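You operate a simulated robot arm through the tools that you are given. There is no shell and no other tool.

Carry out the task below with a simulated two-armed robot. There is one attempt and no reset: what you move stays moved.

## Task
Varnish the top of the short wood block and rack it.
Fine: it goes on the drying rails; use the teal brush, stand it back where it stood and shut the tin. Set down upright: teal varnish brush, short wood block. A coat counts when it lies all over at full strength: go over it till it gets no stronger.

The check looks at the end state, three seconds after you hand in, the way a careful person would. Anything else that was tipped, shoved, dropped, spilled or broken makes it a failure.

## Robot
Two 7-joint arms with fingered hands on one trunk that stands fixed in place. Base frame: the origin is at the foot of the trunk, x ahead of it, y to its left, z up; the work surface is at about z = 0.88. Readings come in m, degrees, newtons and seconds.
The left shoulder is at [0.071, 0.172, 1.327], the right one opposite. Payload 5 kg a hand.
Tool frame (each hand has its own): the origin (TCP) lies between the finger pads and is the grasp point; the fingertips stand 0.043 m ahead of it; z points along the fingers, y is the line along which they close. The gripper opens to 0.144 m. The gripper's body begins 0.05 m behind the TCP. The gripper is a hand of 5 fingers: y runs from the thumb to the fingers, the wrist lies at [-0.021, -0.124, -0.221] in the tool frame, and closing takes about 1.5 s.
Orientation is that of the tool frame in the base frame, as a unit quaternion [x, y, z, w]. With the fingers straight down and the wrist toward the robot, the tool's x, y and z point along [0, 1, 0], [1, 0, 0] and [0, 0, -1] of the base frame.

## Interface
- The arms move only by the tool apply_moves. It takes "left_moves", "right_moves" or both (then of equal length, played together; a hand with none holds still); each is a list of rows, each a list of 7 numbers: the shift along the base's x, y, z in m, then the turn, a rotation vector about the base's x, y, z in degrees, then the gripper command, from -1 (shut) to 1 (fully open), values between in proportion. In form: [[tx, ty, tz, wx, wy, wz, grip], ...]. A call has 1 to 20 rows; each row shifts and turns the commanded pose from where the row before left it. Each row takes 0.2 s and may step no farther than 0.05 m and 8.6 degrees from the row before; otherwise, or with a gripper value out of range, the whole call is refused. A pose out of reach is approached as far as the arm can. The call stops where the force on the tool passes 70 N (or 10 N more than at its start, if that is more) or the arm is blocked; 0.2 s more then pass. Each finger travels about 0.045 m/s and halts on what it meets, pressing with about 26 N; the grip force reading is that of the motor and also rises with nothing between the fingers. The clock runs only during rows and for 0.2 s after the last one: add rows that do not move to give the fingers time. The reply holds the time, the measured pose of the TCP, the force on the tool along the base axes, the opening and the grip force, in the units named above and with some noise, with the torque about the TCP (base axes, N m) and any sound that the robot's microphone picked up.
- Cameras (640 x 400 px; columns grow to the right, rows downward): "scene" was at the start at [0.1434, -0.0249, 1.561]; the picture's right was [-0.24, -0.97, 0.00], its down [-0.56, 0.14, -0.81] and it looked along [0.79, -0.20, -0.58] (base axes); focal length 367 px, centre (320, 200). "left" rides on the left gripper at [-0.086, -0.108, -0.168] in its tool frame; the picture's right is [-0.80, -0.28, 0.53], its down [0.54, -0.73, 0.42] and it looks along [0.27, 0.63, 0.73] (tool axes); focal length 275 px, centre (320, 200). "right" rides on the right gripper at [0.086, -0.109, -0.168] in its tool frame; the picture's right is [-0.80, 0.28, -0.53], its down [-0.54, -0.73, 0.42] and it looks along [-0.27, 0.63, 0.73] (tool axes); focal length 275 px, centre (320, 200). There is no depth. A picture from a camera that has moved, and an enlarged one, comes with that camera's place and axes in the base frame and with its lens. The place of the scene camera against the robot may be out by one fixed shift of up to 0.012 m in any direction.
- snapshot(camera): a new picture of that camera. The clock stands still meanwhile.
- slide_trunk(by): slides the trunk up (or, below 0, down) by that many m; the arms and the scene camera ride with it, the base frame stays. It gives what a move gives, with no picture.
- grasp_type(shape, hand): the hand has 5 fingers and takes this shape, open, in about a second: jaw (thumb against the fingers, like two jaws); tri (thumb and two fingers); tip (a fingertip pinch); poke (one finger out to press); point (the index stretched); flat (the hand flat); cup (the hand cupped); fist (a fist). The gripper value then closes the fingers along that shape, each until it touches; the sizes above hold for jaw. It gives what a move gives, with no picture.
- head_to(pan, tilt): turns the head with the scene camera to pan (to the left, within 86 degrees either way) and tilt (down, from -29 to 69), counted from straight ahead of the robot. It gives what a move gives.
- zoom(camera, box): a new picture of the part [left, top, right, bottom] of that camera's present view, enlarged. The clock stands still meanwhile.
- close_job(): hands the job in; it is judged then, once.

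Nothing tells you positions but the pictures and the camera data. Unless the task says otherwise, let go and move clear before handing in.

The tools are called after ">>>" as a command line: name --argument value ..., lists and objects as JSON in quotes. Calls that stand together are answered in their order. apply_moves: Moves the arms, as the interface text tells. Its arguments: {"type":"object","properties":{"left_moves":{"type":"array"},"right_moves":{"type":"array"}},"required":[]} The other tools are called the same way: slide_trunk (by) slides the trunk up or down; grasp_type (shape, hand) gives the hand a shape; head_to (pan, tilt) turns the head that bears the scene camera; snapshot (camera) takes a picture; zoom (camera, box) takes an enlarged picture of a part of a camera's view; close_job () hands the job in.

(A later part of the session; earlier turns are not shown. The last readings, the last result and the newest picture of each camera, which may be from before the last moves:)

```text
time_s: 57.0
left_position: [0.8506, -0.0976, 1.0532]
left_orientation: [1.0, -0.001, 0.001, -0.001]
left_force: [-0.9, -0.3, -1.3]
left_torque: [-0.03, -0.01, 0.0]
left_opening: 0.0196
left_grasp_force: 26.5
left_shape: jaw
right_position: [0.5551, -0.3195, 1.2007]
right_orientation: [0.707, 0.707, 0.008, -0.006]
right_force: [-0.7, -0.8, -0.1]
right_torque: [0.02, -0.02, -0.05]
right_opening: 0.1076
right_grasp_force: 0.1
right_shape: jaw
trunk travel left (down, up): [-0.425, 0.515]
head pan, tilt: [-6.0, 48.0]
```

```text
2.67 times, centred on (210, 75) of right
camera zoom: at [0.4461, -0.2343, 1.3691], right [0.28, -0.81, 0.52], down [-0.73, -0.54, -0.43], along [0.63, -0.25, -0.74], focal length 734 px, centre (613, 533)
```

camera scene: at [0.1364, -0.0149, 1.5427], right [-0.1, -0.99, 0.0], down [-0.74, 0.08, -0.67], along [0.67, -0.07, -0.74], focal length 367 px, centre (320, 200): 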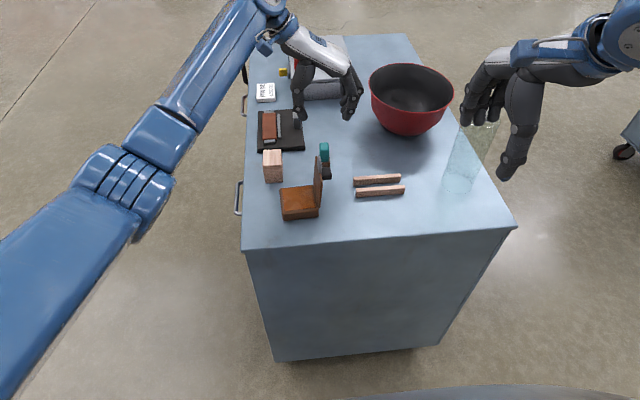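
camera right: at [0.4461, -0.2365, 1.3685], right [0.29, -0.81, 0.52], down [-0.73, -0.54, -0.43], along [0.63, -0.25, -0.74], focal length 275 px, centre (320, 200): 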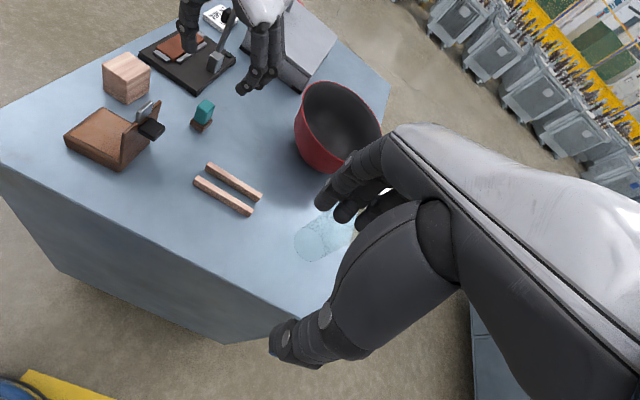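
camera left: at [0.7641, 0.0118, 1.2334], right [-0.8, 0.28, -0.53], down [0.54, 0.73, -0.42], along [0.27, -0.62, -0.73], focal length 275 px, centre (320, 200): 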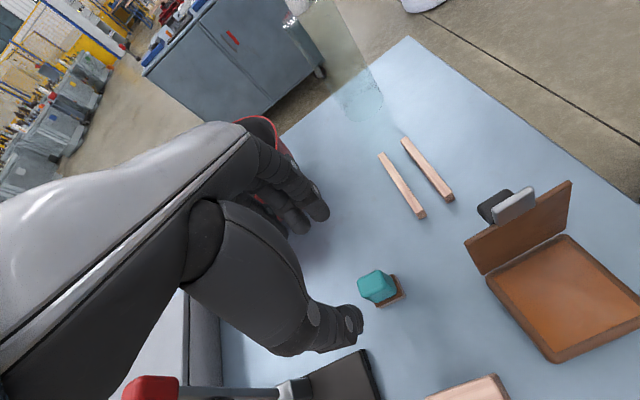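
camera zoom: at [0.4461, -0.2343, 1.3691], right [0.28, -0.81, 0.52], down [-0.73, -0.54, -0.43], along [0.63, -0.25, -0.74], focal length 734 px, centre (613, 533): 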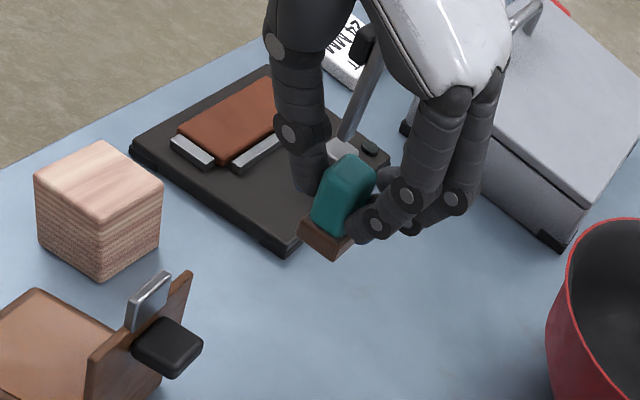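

The brush is held firmly and upright. I'll swing it left around the open lid while turning the hand to face ahead, then stop over the tin.

>>> apply_moves --left_moves '[[-0.006, 0.018, 0.003, 0, 0, 8.18, -1], [-0.006, 0.018, 0.003, 0, 0, 8.18, -1], [-0.006, 0.018, 0.0, 0, 0, 8.18, -1], [-0.006, 0.018, 0, 0, 0, 8.18, -1], [-0.006, 0.018, 0, 0, 0, 8.18, -1], [-0.006, 0.018, 0, 0, 0, 8.18, -1], [-0.0219, -0.0046, 0, 0, 0, 8.18, -1], [-0.0219, -0.0046, 0, 0, 0, 8.18, -1], [-0.0219, -0.0046, 0, 0, 0, 8.18, -1], [-0.0219, -0.0046, 0, 0, 0, 8.18, -1], [-0.0219, -0.0046, 0, 0, 0, 8.2, -1]]'

>>> snapshot --camera "left"

>>> zoom --camera "scene" --box '[230, 100, 390, 230]'

>>> zoom --camera "right" --box '[0, 0, 250, 200]'

```text
time_s: 59.4
left_position: [0.7031, -0.0132, 1.0602]
left_orientation: [0.706, 0.708, -0.001, 0.0]
left_force: [-0.7, 0.2, -0.9]
left_torque: [0.01, -0.03, 0.02]
left_opening: 0.0194
left_grasp_force: 26.1
left_shape: jaw
right_position: [0.5531, -0.3179, 1.199]
right_orientation: [0.707, 0.707, 0.006, -0.007]
right_force: [-1.0, -0.8, -0.2]
right_torque: [0.0, -0.01, 0.05]
right_opening: 0.1077
right_grasp_force: 0.1
right_shape: jaw
trunk travel left (down, up): [-0.425, 0.515]
head pan, tilt: [-6.0, 48.0]
```

```text
taken
camera left: at [0.5955, -0.0995, 1.2282], right [-0.28, -0.8, -0.53], down [-0.73, 0.54, -0.42], along [0.63, 0.27, -0.73], focal length 275 px, centre (320, 200)
```

left: 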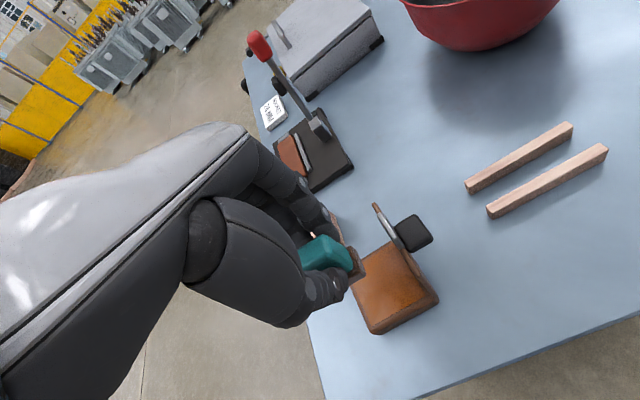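

```text
3.08 times, centred on (310, 165) of scene
camera zoom: at [0.1357, -0.013, 1.5428], right [-0.1, -0.99, 0.0], down [-0.74, 0.08, -0.67], along [0.67, -0.07, -0.74], focal length 1129 px, centre (351, 308)
```

zoom: 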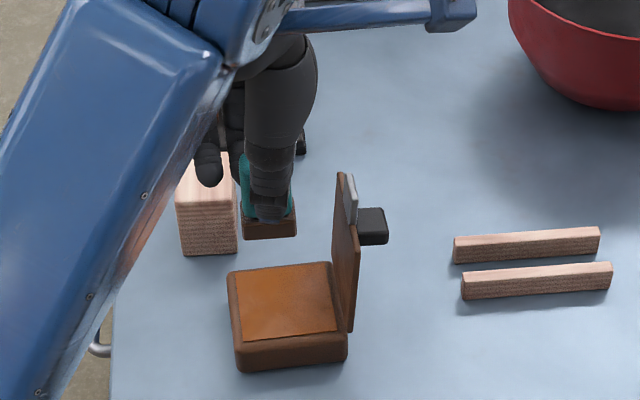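

```text
2.00 times, centred on (125, 100) of right
camera zoom: at [0.4454, -0.2351, 1.3692], right [0.28, -0.81, 0.52], down [-0.73, -0.54, -0.43], along [0.63, -0.25, -0.74], focal length 551 px, centre (710, 400)
```

zoom: 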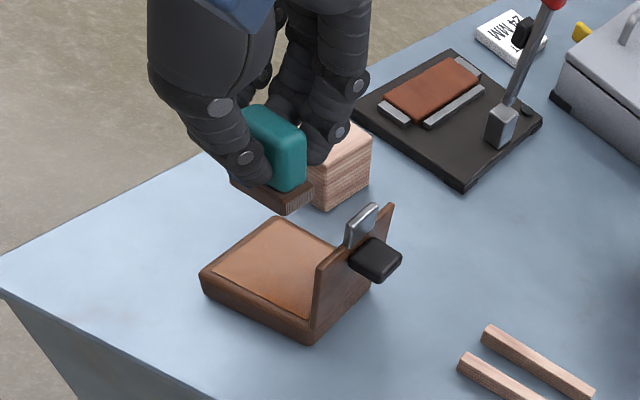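

The brush hangs over the tin region. I'll zoom in to align it with the opening.

>>> zoom --camera "left" --box '[290, 190, 450, 350]'

>>> zoom --camera "right" --box '[60, 70, 170, 190]'

>>> zoom --camera "scene" --box '[270, 150, 340, 220]'

```text
2.50 times, centred on (370, 270) of left
camera zoom: at [0.5955, -0.0995, 1.2282], right [-0.28, -0.8, -0.53], down [-0.73, 0.54, -0.42], along [0.63, 0.27, -0.73], focal length 688 px, centre (195, 25)
```

zoom: 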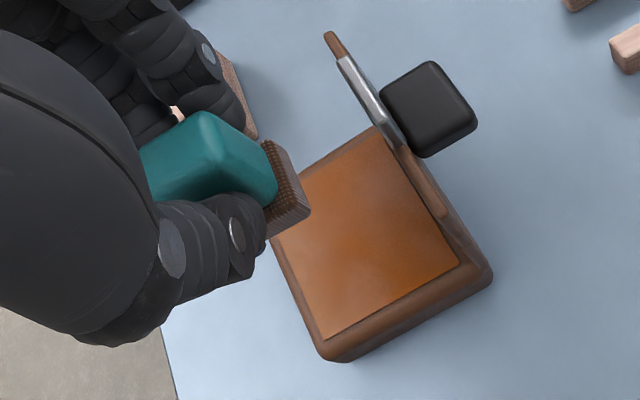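

```text
3.33 times, centred on (115, 130) of right
camera zoom: at [0.4454, -0.2351, 1.3692], right [0.28, -0.81, 0.52], down [-0.73, -0.54, -0.43], along [0.63, -0.25, -0.74], focal length 918 px, centre (1003, 433)
```

zoom: 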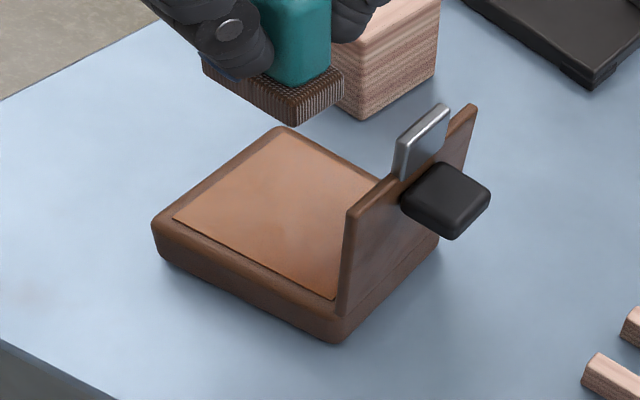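

```text
5.71 times, centred on (305, 185) of scene
camera zoom: at [0.1357, -0.013, 1.5428], right [-0.1, -0.99, 0.0], down [-0.74, 0.08, -0.67], along [0.67, -0.07, -0.74], focal length 2097 px, centre (406, 286)
```

zoom: 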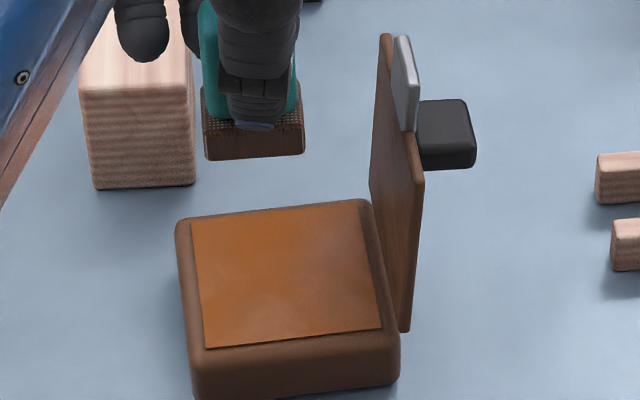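

The amber varnish is a level surface near the top of the tin (centre about (0.71, −0.017)), so I only need to press the bristles onto it. I'll centre the brush and lower it until light contact.

>>> apply_moves --left_moves '[[0.004, -0.004, -0.02, 0, 0, 0, -1], [0, 0, -0.025, 0, 0, 0, -1], [0, 0, -0.02, 0, 0, 0, -1], [0, 0, -0.01, 0, 0, 0, -1], [0, 0, -0.004, 0, 0, 0, -1], [0, 0, 0, 0, 0, 0, -1]]'

>>> zoom --camera "right" --box '[60, 70, 170, 190]'

>>> zoom --camera "scene" --box '[270, 150, 340, 220]'

```text
time_s: 60.8
left_position: [0.7078, -0.0168, 0.9783]
left_orientation: [0.707, 0.707, -0.001, -0.001]
left_force: [0.4, 1.4, -1.3]
left_torque: [0.0, 0.04, 0.0]
left_opening: 0.0195
left_grasp_force: 25.7
left_shape: jaw
right_position: [0.554, -0.3185, 1.2]
right_orientation: [0.707, 0.707, 0.006, -0.006]
right_force: [-0.2, -0.2, 0.6]
right_torque: [-0.04, 0.0, -0.01]
right_opening: 0.1074
right_grasp_force: 0.1
right_shape: jaw
trunk travel left (down, up): [-0.425, 0.515]
head pan, tilt: [-6.0, 48.0]
```

```text
3.33 times, centred on (115, 130) of right
camera zoom: at [0.4462, -0.234, 1.3691], right [0.28, -0.81, 0.52], down [-0.73, -0.54, -0.43], along [0.63, -0.25, -0.74], focal length 918 px, centre (1003, 433)
```

zoom: 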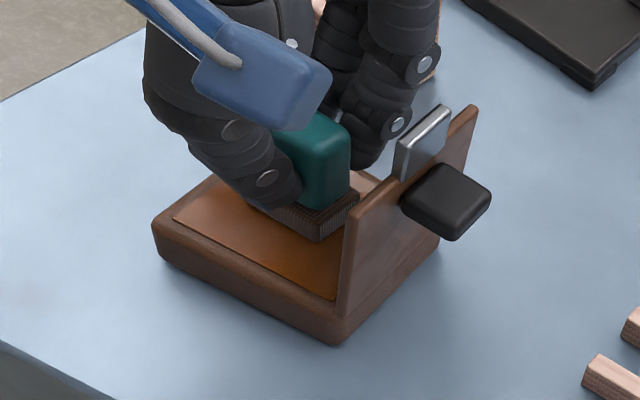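

```text
5.71 times, centred on (305, 185) of scene
camera zoom: at [0.1367, -0.0118, 1.5427], right [-0.1, -0.99, 0.0], down [-0.74, 0.08, -0.67], along [0.67, -0.07, -0.74], focal length 2097 px, centre (406, 286)
```

zoom: 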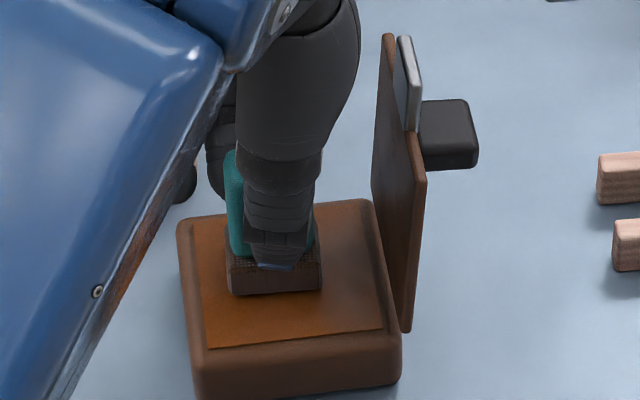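

Bristles hover just above the varnish. I'll lower in 2 mm steps until I feel contact.

>>> apply_moves --left_moves '[[0, 0, -0.002, 0, 0, 0, -1], [0, 0, -0.002, 0, 0, 0, -1], [0, 0, 0, 0, 0, 0, -1]]'

```text
time_s: 61.5
left_position: [0.7092, -0.0175, 0.977]
left_orientation: [0.707, 0.707, 0.001, 0.001]
left_force: [-2.6, 0.0, 9.8]
left_torque: [-0.02, -0.02, 0.03]
left_opening: 0.0196
left_grasp_force: 25.9
left_shape: jaw
right_position: [0.5528, -0.3182, 1.2002]
right_orientation: [0.707, 0.707, 0.006, -0.006]
right_force: [-0.6, -0.3, 0.9]
right_torque: [0.0, 0.01, 0.03]
right_opening: 0.108
right_grasp_force: 0.0
right_shape: jaw
trunk travel left (down, up): [-0.425, 0.515]
head pan, tilt: [-6.0, 48.0]
```

There's firm contact (about 10 N). I'll ease off, hold a moment and lift to check whether the bristles took varnish.

>>> apply_moves --left_moves '[[0, 0, 0.001, 0, 0, 0, -1], [0, 0, 0, 0, 0, 0, -1], [0, 0, 0, 0, 0, 0, -1], [0, 0, 0.01, 0, 0, 0, -1], [0, 0, 0.03, 0, 0, 0, -1], [0, 0, 0.04, 0, 0, 0, -1]]'

>>> zoom --camera "left" --box '[330, 210, 400, 280]'

>>> zoom --camera "scene" --box '[270, 150, 340, 220]'

>>> zoom --camera "right" --box '[60, 70, 170, 190]'

```text
time_s: 63.0
left_position: [0.7079, -0.0191, 1.0576]
left_orientation: [0.707, 0.707, 0.0, 0.0]
left_force: [0.8, -0.3, -1.8]
left_torque: [-0.01, 0.01, 0.0]
left_opening: 0.0194
left_grasp_force: 25.9
left_shape: jaw
right_position: [0.5543, -0.3205, 1.1991]
right_orientation: [0.707, 0.707, 0.006, -0.007]
right_force: [-0.4, -0.7, -0.7]
right_torque: [0.0, 0.01, 0.0]
right_opening: 0.1078
right_grasp_force: 0.1
right_shape: jaw
trunk travel left (down, up): [-0.425, 0.515]
head pan, tilt: [-6.0, 48.0]
```

```text
5.71 times, centred on (365, 245) of left
camera zoom: at [0.6007, -0.1041, 1.225], right [-0.28, -0.8, -0.53], down [-0.73, 0.54, -0.42], along [0.62, 0.27, -0.73], focal length 1573 px, centre (63, -57)
```

zoom: 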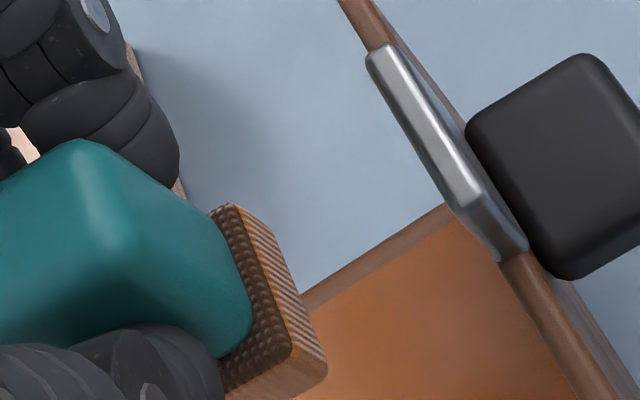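

```text
5.71 times, centred on (305, 185) of scene
camera zoom: at [0.1365, -0.0127, 1.5426], right [-0.1, -0.99, 0.0], down [-0.74, 0.08, -0.67], along [0.67, -0.07, -0.74], focal length 2097 px, centre (406, 286)
```

zoom: 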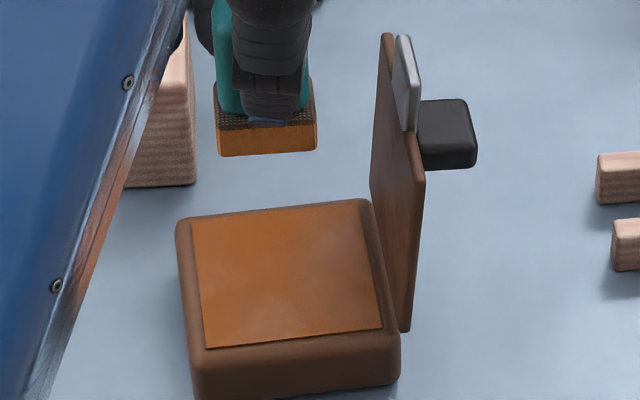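

```text
3.33 times, centred on (115, 130) of right
camera zoom: at [0.4461, -0.2348, 1.3688], right [0.28, -0.81, 0.52], down [-0.73, -0.54, -0.43], along [0.63, -0.25, -0.74], focal length 918 px, centre (1003, 433)
```

zoom: 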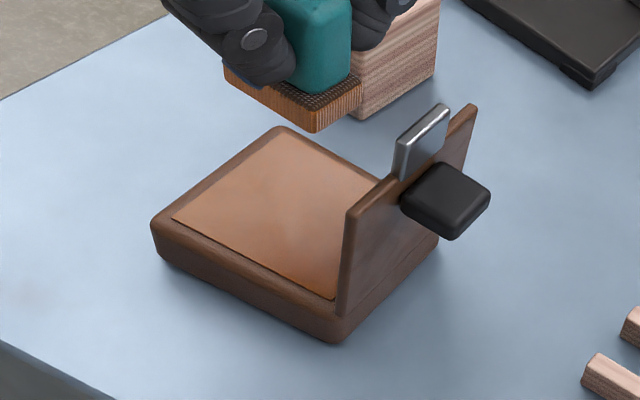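

The bristles turned amber, so the brush is loaded. Using all three views I take the block's top to span x 0.792–0.850 and y 0.017–0.060 near z≈0.943. I'll carry the brush over its middle and descend toward light contact.

>>> apply_moves --left_moves '[[0.0283, 0.0128, 0, 0, 0, 0, -1], [0.0283, 0.0128, 0, 0, 0, 0, -1], [0.0283, 0.0128, 0, 0, 0, 0, -1], [0.0283, 0.0128, 0, 0, 0, 0, -1], [0, 0, -0.02, 0, 0, 0, -1], [0, 0, -0.015, 0, 0, 0, -1], [0, 0, 0, 0, 0, 0, -1]]'

>>> zoom --camera "left" --box '[280, 180, 440, 320]'

>>> zoom --camera "right" --box '[60, 0, 230, 130]'

>>> zoom --camera "scene" --box '[230, 110, 340, 210]'

```text
time_s: 64.5
left_position: [0.8223, 0.0369, 1.022]
left_orientation: [0.708, 0.707, -0.001, 0.0]
left_force: [0.0, 0.1, -1.0]
left_torque: [-0.01, 0.02, -0.01]
left_opening: 0.0196
left_grasp_force: 25.5
left_shape: jaw
right_position: [0.5549, -0.3173, 1.1997]
right_orientation: [0.707, 0.707, 0.006, -0.006]
right_force: [-0.5, 0.6, -0.2]
right_torque: [0.0, 0.0, 0.01]
right_opening: 0.1077
right_grasp_force: 0.0
right_shape: jaw
trunk travel left (down, up): [-0.425, 0.515]
head pan, tilt: [-6.0, 48.0]
```

```text
2.86 times, centred on (360, 250) of left
camera zoom: at [0.7136, -0.05, 1.1893], right [-0.28, -0.8, -0.53], down [-0.73, 0.54, -0.42], along [0.63, 0.27, -0.73], focal length 786 px, centre (206, 57)
```

zoom: 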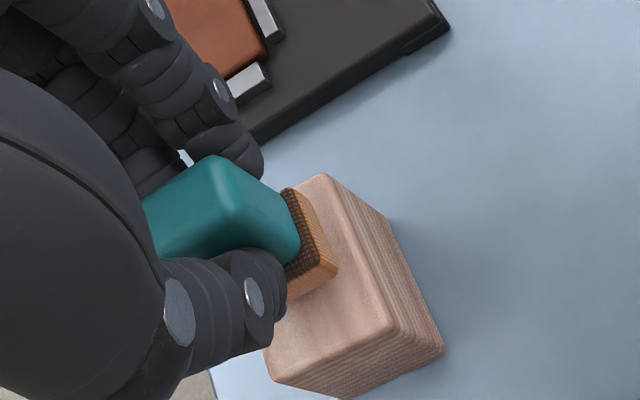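

```text
3.08 times, centred on (145, 65) of right
camera zoom: at [0.4463, -0.2341, 1.3691], right [0.28, -0.81, 0.52], down [-0.73, -0.54, -0.43], along [0.63, -0.25, -0.74], focal length 847 px, centre (858, 615)
```

zoom: 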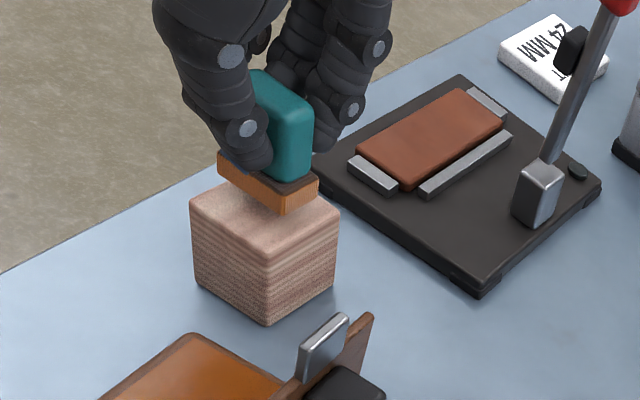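

```text
4.00 times, centred on (285, 160) of scene
camera zoom: at [0.1367, -0.0118, 1.5427], right [-0.1, -0.99, 0.0], down [-0.74, 0.08, -0.67], along [0.67, -0.07, -0.74], focal length 1468 px, centre (460, 360)
```

zoom: 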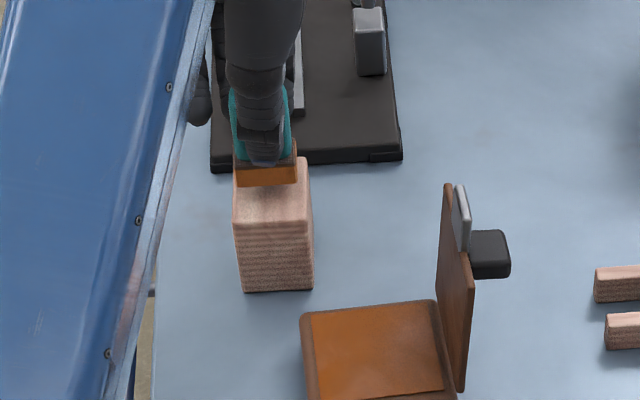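

The brush is just above the block and about 6 mm left of centre. I'll centre it and descend to a light touch.

>>> apply_moves --left_moves '[[0, -0.006, -0.006, 0, 0, 0, -1], [0, 0, -0.006, 0, 0, 0, -1], [0, 0, 0, 0, 0, 0, -1]]'

```text
time_s: 65.3
left_position: [0.8205, 0.0291, 1.0103]
left_orientation: [0.707, 0.707, 0.0, 0.0]
left_force: [-0.4, 0.5, 1.8]
left_torque: [-0.01, -0.08, -0.03]
left_opening: 0.0196
left_grasp_force: 26.2
left_shape: jaw
right_position: [0.5538, -0.3182, 1.2006]
right_orientation: [0.707, 0.707, 0.006, -0.005]
right_force: [-0.5, 1.1, 0.7]
right_torque: [0.05, 0.0, 0.01]
right_opening: 0.1076
right_grasp_force: 0.1
right_shape: jaw
trunk travel left (down, up): [-0.425, 0.515]
head pan, tilt: [-6.0, 48.0]
```

There's light contact at about 3 N. I'll hold briefly, lift, and see what the dab left.

>>> apply_moves --left_moves '[[0, 0, 0, 0, 0, 0, -1], [0, 0, 0, 0, 0, 0, -1], [0, 0, 0.01, 0, 0, 0, -1], [-0.035, 0.0, 0.03, 0, 0, 0, -1], [-0.045, -0.01, 0.015, 0, 0, 0, -1]]'

>>> zoom --camera "scene" --box '[230, 110, 340, 210]'

>>> zoom --camera "right" --box '[60, 0, 230, 130]'

>>> zoom --camera "left" --box '[280, 120, 440, 300]'

```text
time_s: 66.5
left_position: [0.7424, 0.0168, 1.065]
left_orientation: [0.707, 0.707, 0.0, 0.0]
left_force: [-0.4, 0.1, -0.8]
left_torque: [0.04, -0.04, -0.02]
left_opening: 0.0197
left_grasp_force: 25.9
left_shape: jaw
right_position: [0.5532, -0.3189, 1.1999]
right_orientation: [0.707, 0.707, 0.006, -0.006]
right_force: [-0.4, 0.0, 0.3]
right_torque: [0.02, -0.03, 0.02]
right_opening: 0.1078
right_grasp_force: 0.0
right_shape: jaw
trunk travel left (down, up): [-0.425, 0.515]
head pan, tilt: [-6.0, 48.0]
```

```text
4.00 times, centred on (285, 160) of scene
camera zoom: at [0.1349, -0.0128, 1.5429], right [-0.1, -0.99, 0.0], down [-0.74, 0.08, -0.67], along [0.67, -0.07, -0.74], focal length 1468 px, centre (460, 360)
```

zoom: 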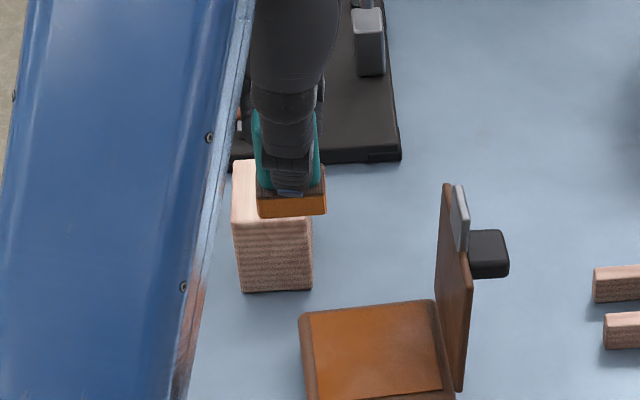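

```text
3.08 times, centred on (145, 65) of right
camera zoom: at [0.4445, -0.235, 1.3695], right [0.28, -0.81, 0.52], down [-0.73, -0.54, -0.43], along [0.63, -0.25, -0.74], focal length 847 px, centre (858, 615)
```

zoom: 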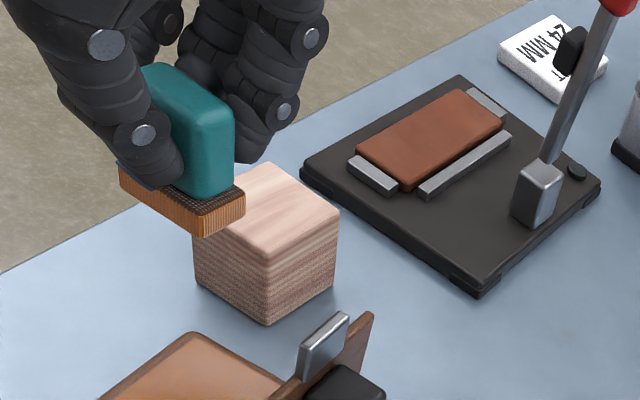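

```text
2.22 times, centred on (360, 210) of left
camera zoom: at [0.6345, -0.068, 1.2337], right [-0.28, -0.8, -0.53], down [-0.73, 0.54, -0.42], along [0.63, 0.27, -0.73], focal length 612 px, centre (231, 178)
```

zoom: 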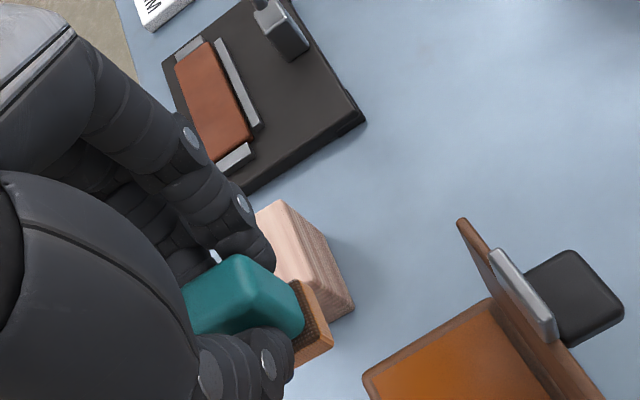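

The dab left no visible coat, so it probably needs strokes. The block is free-standing, so I'll use gentle strokes from the edge inward, starting at its near edge.

>>> apply_moves --left_moves '[[0.035, 0.005, 0, 0, 0, 0, -1], [0.0305, 0.005, 0, 0, 0, 0, -1], [0, 0, -0.03, 0, 0, 0, -1], [0, 0, -0.02, 0, 0, 0, -1], [0, 0, -0.0047, 0, 0, 0, -1], [0, 0, 0, 0, 0, 0, -1]]'

```text
time_s: 68.0
left_position: [0.807, 0.0274, 1.0091]
left_orientation: [0.707, 0.707, 0.0, 0.0]
left_force: [0.0, 0.4, 1.3]
left_torque: [-0.01, -0.01, 0.01]
left_opening: 0.0194
left_grasp_force: 26.5
left_shape: jaw
right_position: [0.5536, -0.3171, 1.1984]
right_orientation: [0.707, 0.707, 0.006, -0.006]
right_force: [-0.4, 0.0, 0.7]
right_torque: [0.0, 0.0, -0.01]
right_opening: 0.108
right_grasp_force: 0.1
right_shape: jaw
trunk travel left (down, up): [-0.425, 0.515]
head pan, tilt: [-6.0, 48.0]
```

Contact is light (about 2 N). I'll make a short inward stroke.

>>> apply_moves --left_moves '[[0.003, 0, 0, 0, 0, 0, -1], [0.003, 0, 0, 0, 0, 0, -1], [0.003, 0, 0, 0, 0, 0, -1], [0.003, 0, 0, 0, 0, 0, -1], [0.003, 0, 0, 0, 0, 0, -1]]'

>>> zoom --camera "right" --box '[60, 0, 230, 130]'

>>> zoom --camera "left" --box '[280, 180, 440, 320]'

```text
time_s: 69.2
left_position: [0.8222, 0.0281, 1.0095]
left_orientation: [0.707, 0.707, 0.0, 0.0]
left_force: [0.3, 0.2, 2.0]
left_torque: [-0.02, 0.01, 0.04]
left_opening: 0.0194
left_grasp_force: 26.1
left_shape: jaw
right_position: [0.5539, -0.3171, 1.1992]
right_orientation: [0.707, 0.707, 0.006, -0.006]
right_force: [-0.5, 0.2, 0.4]
right_torque: [-0.01, 0.05, -0.01]
right_opening: 0.1077
right_grasp_force: 0.0
right_shape: jaw
trunk travel left (down, up): [-0.425, 0.515]
head pan, tilt: [-6.0, 48.0]
```

```text
3.08 times, centred on (145, 65) of right
camera zoom: at [0.4458, -0.2341, 1.3692], right [0.28, -0.81, 0.52], down [-0.73, -0.54, -0.43], along [0.63, -0.25, -0.74], focal length 847 px, centre (858, 615)
```

zoom: 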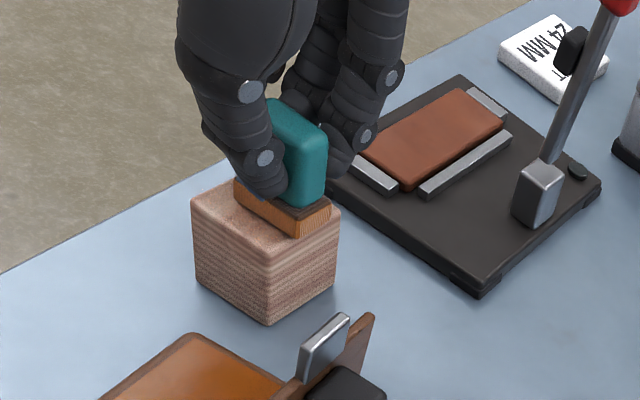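

```text
2.86 times, centred on (360, 250) of left
camera zoom: at [0.7141, -0.0579, 1.1782], right [-0.28, -0.8, -0.53], down [-0.73, 0.54, -0.42], along [0.63, 0.27, -0.73], focal length 786 px, centre (206, 57)
```

zoom: 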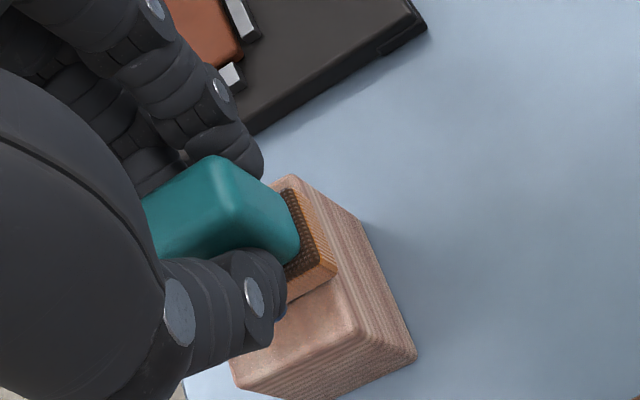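

Friction is tiny and the block hasn't moved, so longer strokes are safe. I'll go back and forth along the middle a few times and then look.

>>> apply_moves --left_moves '[[0.005, 0, 0, 0, 0, 0, -1], [0.005, 0, 0, 0, 0, 0, -1], [0.004, 0, 0, 0, 0, 0, -1], [-0.006, 0, 0, 0, 0, 0, -1], [-0.006, 0, 0, 0, 0, 0, -1], [-0.006, 0, 0, 0, 0, 0, -1], [-0.006, 0, 0, 0, 0, 0, -1], [-0.006, 0, 0, 0, 0, 0, -1], [0.006, 0, 0, 0, 0, 0, -1], [0.006, 0, 0, 0, 0, 0, -1], [0.006, 0, 0, 0, 0, 0, -1], [0.006, 0, 0, 0, 0, 0, -1], [0.006, 0, 0, 0, 0, 0, -1], [-0.006, 0, 0, 0, 0, 0, -1], [-0.006, 0, 0, 0, 0, 0, -1], [-0.006, 0, 0, 0, 0, 0, -1], [-0.006, 0, 0, 0, 0, 0, -1], [-0.006, 0, 0, 0, 0, 0, -1]]'

>>> zoom --camera "right" --box '[60, 0, 230, 130]'

>>> zoom --camera "left" --box '[280, 180, 440, 320]'

```text
time_s: 73.0
left_position: [0.8063, 0.028, 1.0101]
left_orientation: [0.707, 0.707, -0.001, 0.0]
left_force: [1.7, -0.4, 4.5]
left_torque: [0.01, -0.16, -0.03]
left_opening: 0.0194
left_grasp_force: 26.0
left_shape: jaw
right_position: [0.5524, -0.3183, 1.2003]
right_orientation: [0.707, 0.707, 0.006, -0.006]
right_force: [-0.3, 0.4, 0.7]
right_torque: [0.01, -0.03, -0.01]
right_opening: 0.1079
right_grasp_force: 0.0
right_shape: jaw
trunk travel left (down, up): [-0.425, 0.515]
head pan, tilt: [-6.0, 48.0]
```

```text
3.08 times, centred on (145, 65) of right
camera zoom: at [0.4456, -0.2341, 1.3693], right [0.28, -0.81, 0.52], down [-0.73, -0.54, -0.43], along [0.63, -0.25, -0.74], focal length 847 px, centre (858, 615)
```

zoom: 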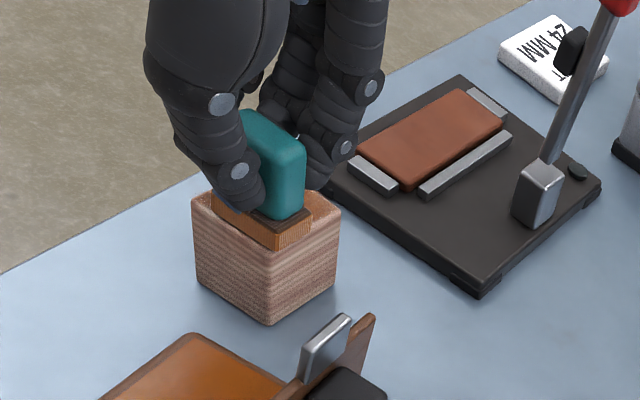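

```text
2.86 times, centred on (360, 250) of left
camera zoom: at [0.6979, -0.0572, 1.1777], right [-0.28, -0.8, -0.53], down [-0.73, 0.54, -0.42], along [0.63, 0.27, -0.73], focal length 786 px, centre (206, 57)
```

zoom: 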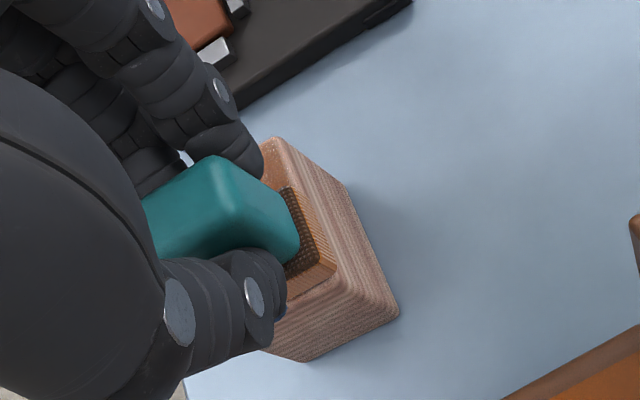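

The wood is turning amber where I stroked. I'll run a raster over the whole top, slightly overlapping the edges.

>>> apply_moves --left_moves '[[-0.005, -0.003, 0.0003, 0, 0, 0, -1], [0.007, 0, 0, 0, 0, 0, -1], [0.007, 0, 0, 0, 0, 0, -1], [0.007, 0, 0, 0, 0, 0, -1], [0.007, 0, 0, 0, 0, 0, -1], [0.007, 0, 0, 0, 0, 0, -1], [0.007, 0, 0, 0, 0, 0, -1], [0, 0.007, 0, 0, 0, 0, -1], [-0.007, 0, 0, 0, 0, 0, -1], [-0.007, 0, 0, 0, 0, 0, -1], [-0.007, 0, 0, 0, 0, 0, -1], [-0.007, 0, 0, 0, 0, 0, -1], [-0.007, 0, 0, 0, 0, 0, -1], [-0.007, 0, 0, 0, 0, 0, -1], [0, 0.007, 0, 0, 0, 0, -1], [0.0084, 0, 0, 0, 0, 0, -1], [0.0084, 0, 0, 0, 0, 0, -1], [0.0084, 0, 0, 0, 0, 0, -1], [0.0084, 0, 0, 0, 0, 0, -1], [0.0084, 0, 0, 0, 0, 0, -1]]'

>>> zoom --camera "right" --box '[60, 0, 230, 130]'

>>> zoom --camera "left" --box '[280, 180, 440, 320]'

```text
time_s: 77.2
left_position: [0.8439, 0.0378, 1.0095]
left_orientation: [0.707, 0.707, 0.0, 0.0]
left_force: [-1.3, -1.2, 0.2]
left_torque: [0.01, 0.03, -0.03]
left_opening: 0.0199
left_grasp_force: 26.2
left_shape: jaw
right_position: [0.5547, -0.3184, 1.1995]
right_orientation: [0.707, 0.707, 0.006, -0.006]
right_force: [-0.4, 0.5, 0.7]
right_torque: [0.0, 0.0, 0.05]
right_opening: 0.1076
right_grasp_force: 0.1
right_shape: jaw
trunk travel left (down, up): [-0.425, 0.515]
head pan, tilt: [-6.0, 48.0]
```

```text
3.08 times, centred on (145, 65) of right
camera zoom: at [0.4461, -0.2341, 1.3691], right [0.28, -0.81, 0.52], down [-0.73, -0.54, -0.43], along [0.63, -0.25, -0.74], focal length 847 px, centre (858, 615)
```

zoom: 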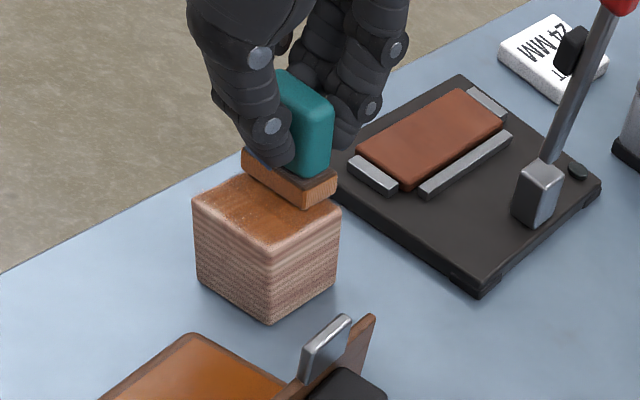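

```text
2.86 times, centred on (360, 250) of left
camera zoom: at [0.7358, -0.046, 1.178], right [-0.28, -0.8, -0.53], down [-0.73, 0.54, -0.42], along [0.63, 0.27, -0.73], focal length 786 px, centre (206, 57)
```

zoom: 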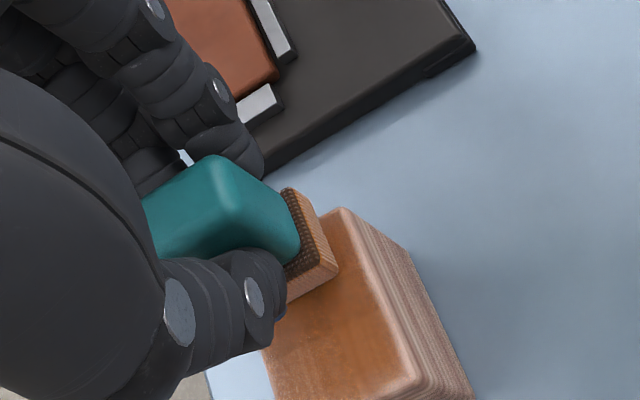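

The top is taking an amber coat and the brush is getting drier. I'll lift off, reload at the tin, and then repeat.

>>> apply_moves --left_moves '[[0, 0, 0.02, 0, 0, 0, -1], [-0.01, -0.005, 0.03, 0, 0, 0, -1], [-0.0316, -0.013, 0, 0, 0, 0, -1], [-0.0316, -0.013, 0, 0, 0, 0, -1], [-0.0316, -0.013, 0, 0, 0, 0, -1], [-0.0307, -0.013, 0, 0, 0, 0, -1], [0, 0, -0.03, 0, 0, 0, -1], [0, 0, -0.03, 0, 0, 0, -1], [0, 0, -0.019, 0, 0, 0, -1], [0, 0, 0, 0, 0, 0, -1]]'

>>> zoom --camera "scene" --box '[230, 130, 340, 225]'

>>> zoom --camera "right" --box '[60, 0, 230, 190]'

```text
time_s: 79.5
left_position: [0.7402, 0.0548, 0.9875]
left_orientation: [0.686, 0.725, 0.057, -0.02]
left_force: [-0.3, 0.0, -0.6]
left_torque: [-0.02, -0.03, 0.02]
left_opening: 0.0198
left_grasp_force: 25.7
left_shape: jaw
right_position: [0.5542, -0.3175, 1.2001]
right_orientation: [0.706, 0.708, 0.006, -0.005]
right_force: [-0.2, 0.0, 0.6]
right_torque: [0.0, 0.0, 0.0]
right_opening: 0.1077
right_grasp_force: 0.1
right_shape: jaw
trunk travel left (down, up): [-0.425, 0.515]
head pan, tilt: [-6.0, 48.0]
stopped in row 10 (left hand): the arm was blocked; the commanded pose is now the measured one
```

```text
4.21 times, centred on (285, 178) of scene
camera zoom: at [0.1365, -0.0116, 1.5427], right [-0.1, -0.99, 0.0], down [-0.74, 0.08, -0.67], along [0.67, -0.07, -0.74], focal length 1545 px, centre (467, 295)
```

zoom: 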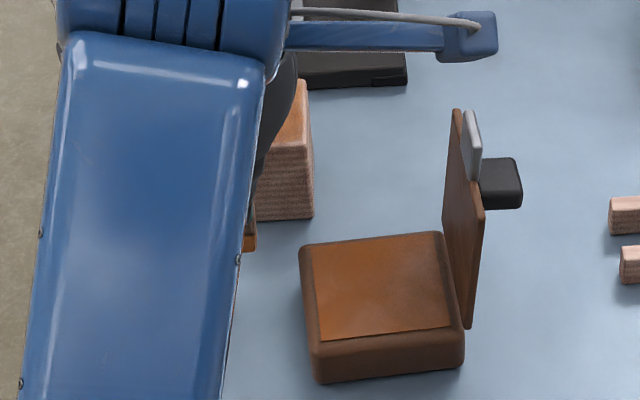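

```text
2.11 times, centred on (145, 95) of right
camera zoom: at [0.4461, -0.2339, 1.3691], right [0.28, -0.8, 0.52], down [-0.73, -0.54, -0.43], along [0.63, -0.26, -0.74], focal length 580 px, centre (688, 421)
```

zoom: 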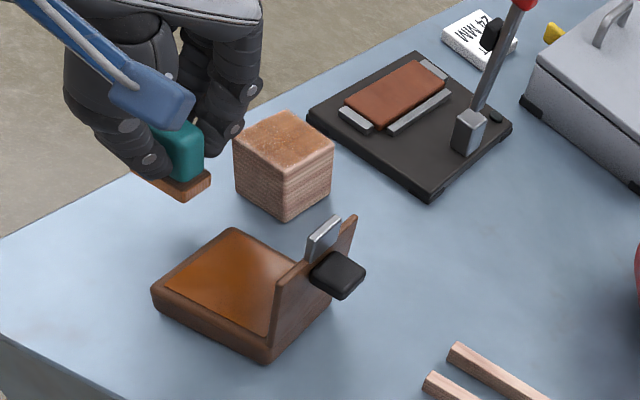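

The left arm stopped short of the tin with its hand turned a few degrees, and no contact shows at the tool. I'll look at the whole arm.

>>> snapshot --camera "scene"

>>> snapshot --camera "left"

>>> snapshot --camera "right"

```text
taken
camera scene: at [0.1365, -0.0116, 1.5427], right [-0.1, -0.99, 0.0], down [-0.74, 0.08, -0.67], along [0.67, -0.07, -0.74], focal length 367 px, centre (320, 200)
```

scene: 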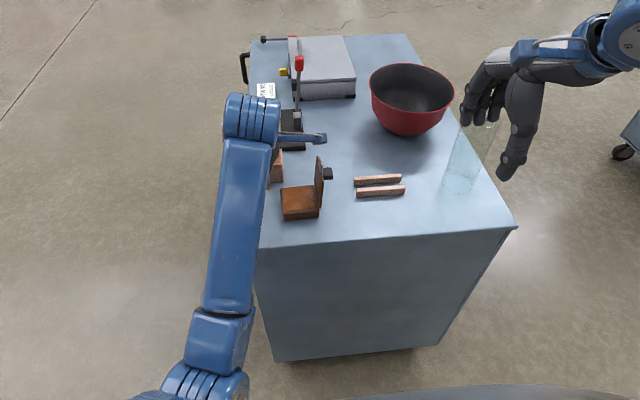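

```text
taken
camera left: at [0.6285, -0.0525, 1.1406], right [-0.21, -0.75, -0.63], down [-0.74, 0.55, -0.4], along [0.64, 0.38, -0.66], focal length 275 px, centre (320, 200)
```

left: 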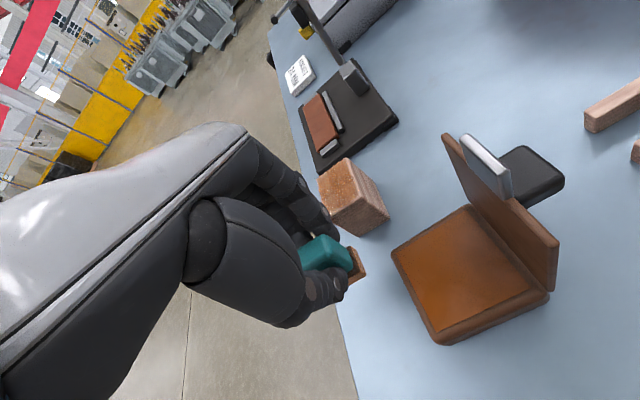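

```text
taken
camera right: at [0.4461, -0.2339, 1.3691], right [0.28, -0.8, 0.52], down [-0.73, -0.54, -0.43], along [0.63, -0.26, -0.74], focal length 275 px, centre (320, 200)
```

right: 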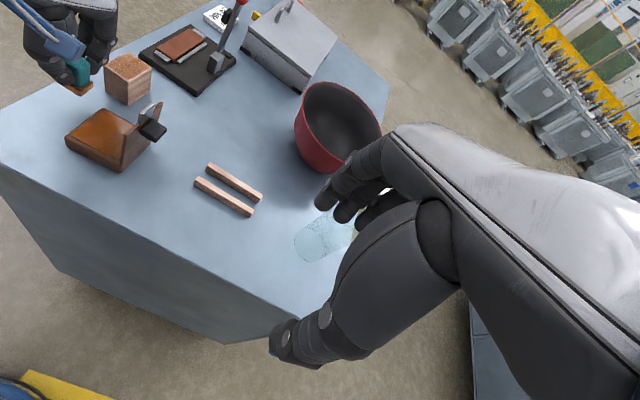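

The elbow seems to have drifted in toward the trunk and limited the arm. I'll raise the hand, straighten its orientation and see whether it tracks again.

>>> apply_moves --left_moves '[[0.0, 0.0, 0.025, 0, 0, 0, -1], [0.0, 0.0, 0.035, -3.1, 1.5, -1.6, -1], [0.0, 0.0, 0.03, -3.1, 1.5, -1.6, -1], [0.01, 0, 0.0, 0, 0, 0, -1], [0, 0, 0, 0, 0, 0, -1]]'

>>> snapshot --camera "scene"

```text
time_s: 80.8
left_position: [0.75, 0.0647, 1.0774]
left_orientation: [0.705, 0.71, 0.002, -0.003]
left_force: [-1.3, 0.6, -0.3]
left_torque: [-0.04, 0.04, -0.02]
left_opening: 0.0199
left_grasp_force: 26.0
left_shape: jaw
right_position: [0.5542, -0.3182, 1.2009]
right_orientation: [0.707, 0.707, 0.007, -0.007]
right_force: [-1.2, -0.4, -0.7]
right_torque: [0.0, -0.02, 0.0]
right_opening: 0.1076
right_grasp_force: 0.0
right_shape: jaw
trunk travel left (down, up): [-0.425, 0.515]
head pan, tilt: [-6.0, 48.0]
```

```text
taken
camera scene: at [0.1364, -0.0116, 1.5428], right [-0.1, -0.99, 0.0], down [-0.74, 0.08, -0.67], along [0.67, -0.07, -0.74], focal length 367 px, centre (320, 200)
```

scene: 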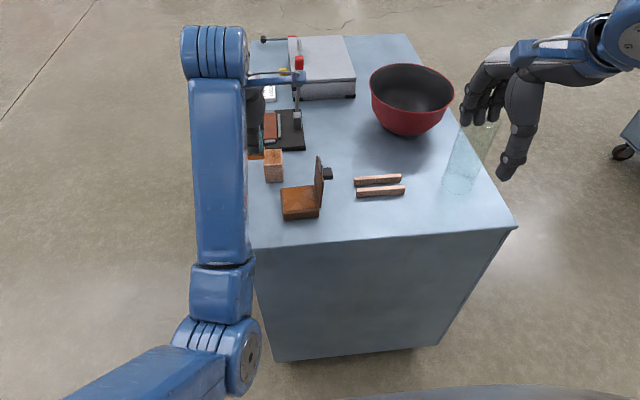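

With the hand facing straight ahead, the elbow folds in toward the trunk. Turning the hand about 30° should bring the elbow out again.

>>> apply_moves --left_moves '[[0.0, -0.005, 0.0, 0, 0, -7.5, -1], [0.0, -0.005, 0.0, 0, 0, -7.5, -1], [0.0, -0.005, 0.0, 0, 0, -7.5, -1], [0.0, -0.005, 0.0, 0, 0, -7.5, -1], [0, 0, 0, 0, 0, 0, -1]]'

>>> snapshot --camera "scene"

```text
time_s: 82.0
left_position: [0.7491, 0.035, 1.0789]
left_orientation: [0.867, 0.498, -0.003, 0.0]
left_force: [0.2, 0.0, 0.8]
left_torque: [0.04, -0.02, 0.0]
left_opening: 0.0199
left_grasp_force: 26.4
left_shape: jaw
right_position: [0.554, -0.3184, 1.2003]
right_orientation: [0.707, 0.707, 0.006, -0.006]
right_force: [0.0, -0.4, -0.3]
right_torque: [-0.01, 0.02, 0.0]
right_opening: 0.1075
right_grasp_force: 0.0
right_shape: jaw
trunk travel left (down, up): [-0.425, 0.515]
head pan, tilt: [-6.0, 48.0]
```

```text
taken
camera scene: at [0.1363, -0.012, 1.5428], right [-0.1, -0.99, 0.0], down [-0.74, 0.08, -0.67], along [0.67, -0.07, -0.74], focal length 367 px, centre (320, 200)
```

scene: 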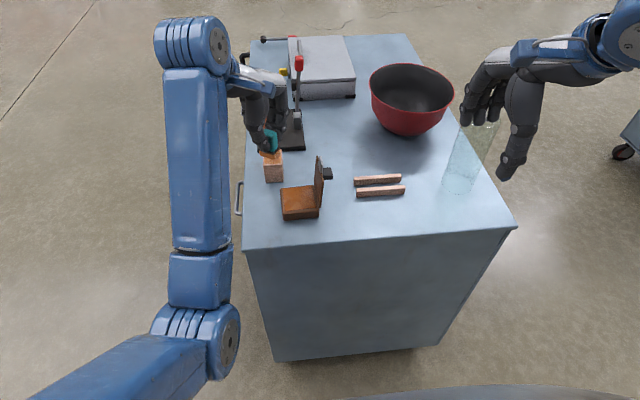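

It tracks well now. I'll move over the tin at this yaw and check alignment before lowering.

>>> apply_moves --left_moves '[[-0.015, -0.018, 0.0, 0, 0, 0, -1], [-0.015, -0.018, 0.0, 0, 0, 0, -1], [-0.014, -0.016, 0.0, 0, 0, 0, -1], [0, 0, 0, 0, 0, 0, -1]]'

>>> snapshot --camera "scene"

>>> zoom --camera "left" --box '[290, 180, 450, 350]'

```text
time_s: 83.0
left_position: [0.7041, -0.0176, 1.0788]
left_orientation: [0.866, 0.499, -0.003, -0.001]
left_force: [0.8, -0.2, -1.0]
left_torque: [-0.02, 0.0, 0.04]
left_opening: 0.0197
left_grasp_force: 26.0
left_shape: jaw
right_position: [0.5549, -0.3183, 1.2019]
right_orientation: [0.707, 0.707, 0.006, -0.006]
right_force: [0.6, -0.6, 0.1]
right_torque: [-0.01, -0.01, -0.02]
right_opening: 0.1076
right_grasp_force: 0.0
right_shape: jaw
trunk travel left (down, up): [-0.425, 0.515]
head pan, tilt: [-6.0, 48.0]
```

```text
taken
camera scene: at [0.1367, -0.0117, 1.5427], right [-0.1, -0.99, 0.0], down [-0.74, 0.08, -0.67], along [0.67, -0.07, -0.74], focal length 367 px, centre (320, 200)
```

scene: 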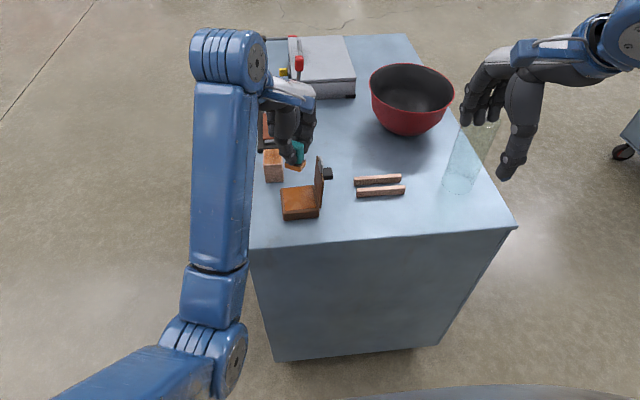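

```text
2.35 times, centred on (370, 265) of left
camera zoom: at [0.5679, -0.0373, 1.2479], right [-0.65, -0.55, -0.53], down [-0.36, 0.83, -0.42], along [0.67, -0.08, -0.73], focal length 648 px, centre (202, 47)
```

zoom: 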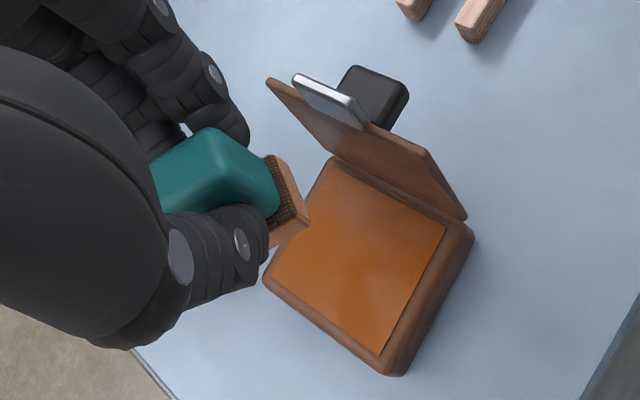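

The brush is over the varnish, and the elbow clears the trunk. I'll descend to the varnish.

>>> apply_moves --left_moves '[[0, 0, -0.025, 0, 0, 0, -1], [0, 0, -0.025, 0, 0, 0, -1], [0, 0, -0.025, 0, 0, 0, -1], [0, 0, -0.015, 0, 0, 0, -1], [0, 0, -0.007, 0, 0, 0, -1], [0, 0, 0, 0, 0, 0, -1]]'

>>> zoom --camera "scene" --box '[240, 130, 350, 225]'

```text
time_s: 84.3
left_position: [0.7041, -0.0189, 0.9796]
left_orientation: [0.867, 0.499, -0.002, -0.001]
left_force: [-0.1, 0.7, 0.3]
left_torque: [-0.02, 0.0, 0.01]
left_opening: 0.0197
left_grasp_force: 25.9
left_shape: jaw
right_position: [0.5551, -0.3182, 1.1996]
right_orientation: [0.707, 0.707, 0.007, -0.006]
right_force: [0.1, 0.7, 0.4]
right_torque: [0.01, 0.0, 0.0]
right_opening: 0.1074
right_grasp_force: 0.0
right_shape: jaw
trunk travel left (down, up): [-0.425, 0.515]
head pan, tilt: [-6.0, 48.0]
```

```text
4.21 times, centred on (295, 178) of scene
camera zoom: at [0.1366, -0.0119, 1.5427], right [-0.1, -0.99, 0.0], down [-0.74, 0.08, -0.67], along [0.67, -0.07, -0.74], focal length 1545 px, centre (425, 295)
```

zoom: 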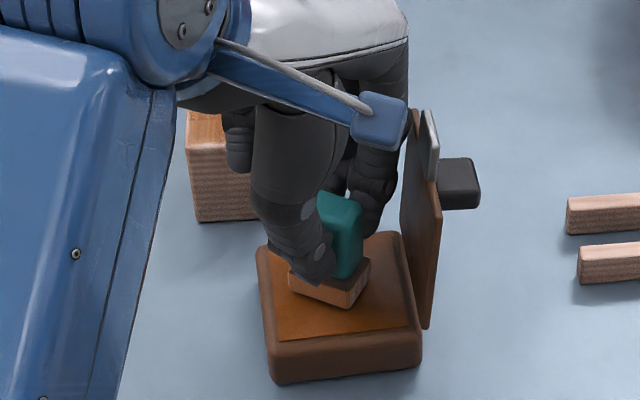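

Nearly touching. I'll press lightly, dwell, and lift.

>>> apply_moves --left_moves '[[0, 0, -0.0015, 0, 0, 0, -1], [0, 0, -0.0015, 0, 0, 0, -1], [0, 0, 0, 0, 0, 0, -1], [0, 0, 0, 0, 0, 0, -1], [0, 0, 0, 0, 0, 0, -1]]'

>>> zoom --camera "scene" --box '[240, 130, 350, 225]'

```text
time_s: 85.5
left_position: [0.7035, -0.0178, 0.9777]
left_orientation: [0.867, 0.499, -0.002, 0.0]
left_force: [-0.6, -0.3, -0.5]
left_torque: [-0.02, -0.01, 0.02]
left_opening: 0.0196
left_grasp_force: 26.3
left_shape: jaw
right_position: [0.5537, -0.3176, 1.2004]
right_orientation: [0.707, 0.707, 0.006, -0.007]
right_force: [0.7, -1.2, 0.0]
right_torque: [0.03, 0.0, -0.02]
right_opening: 0.1075
right_grasp_force: 0.2
right_shape: jaw
trunk travel left (down, up): [-0.425, 0.515]
head pan, tilt: [-6.0, 48.0]
```

```text
4.21 times, centred on (295, 178) of scene
camera zoom: at [0.1365, -0.0119, 1.5427], right [-0.1, -0.99, 0.0], down [-0.74, 0.08, -0.67], along [0.67, -0.07, -0.74], focal length 1545 px, centre (425, 295)
```

zoom: 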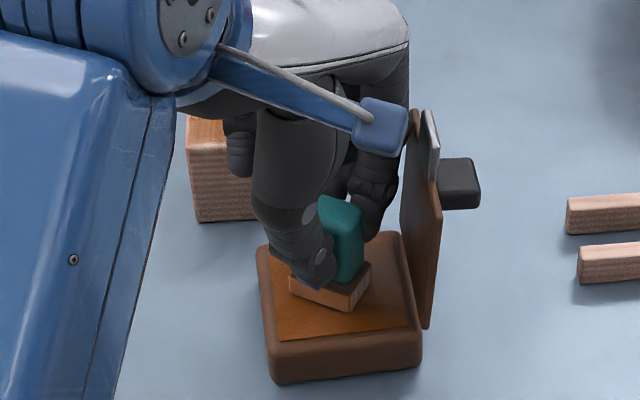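

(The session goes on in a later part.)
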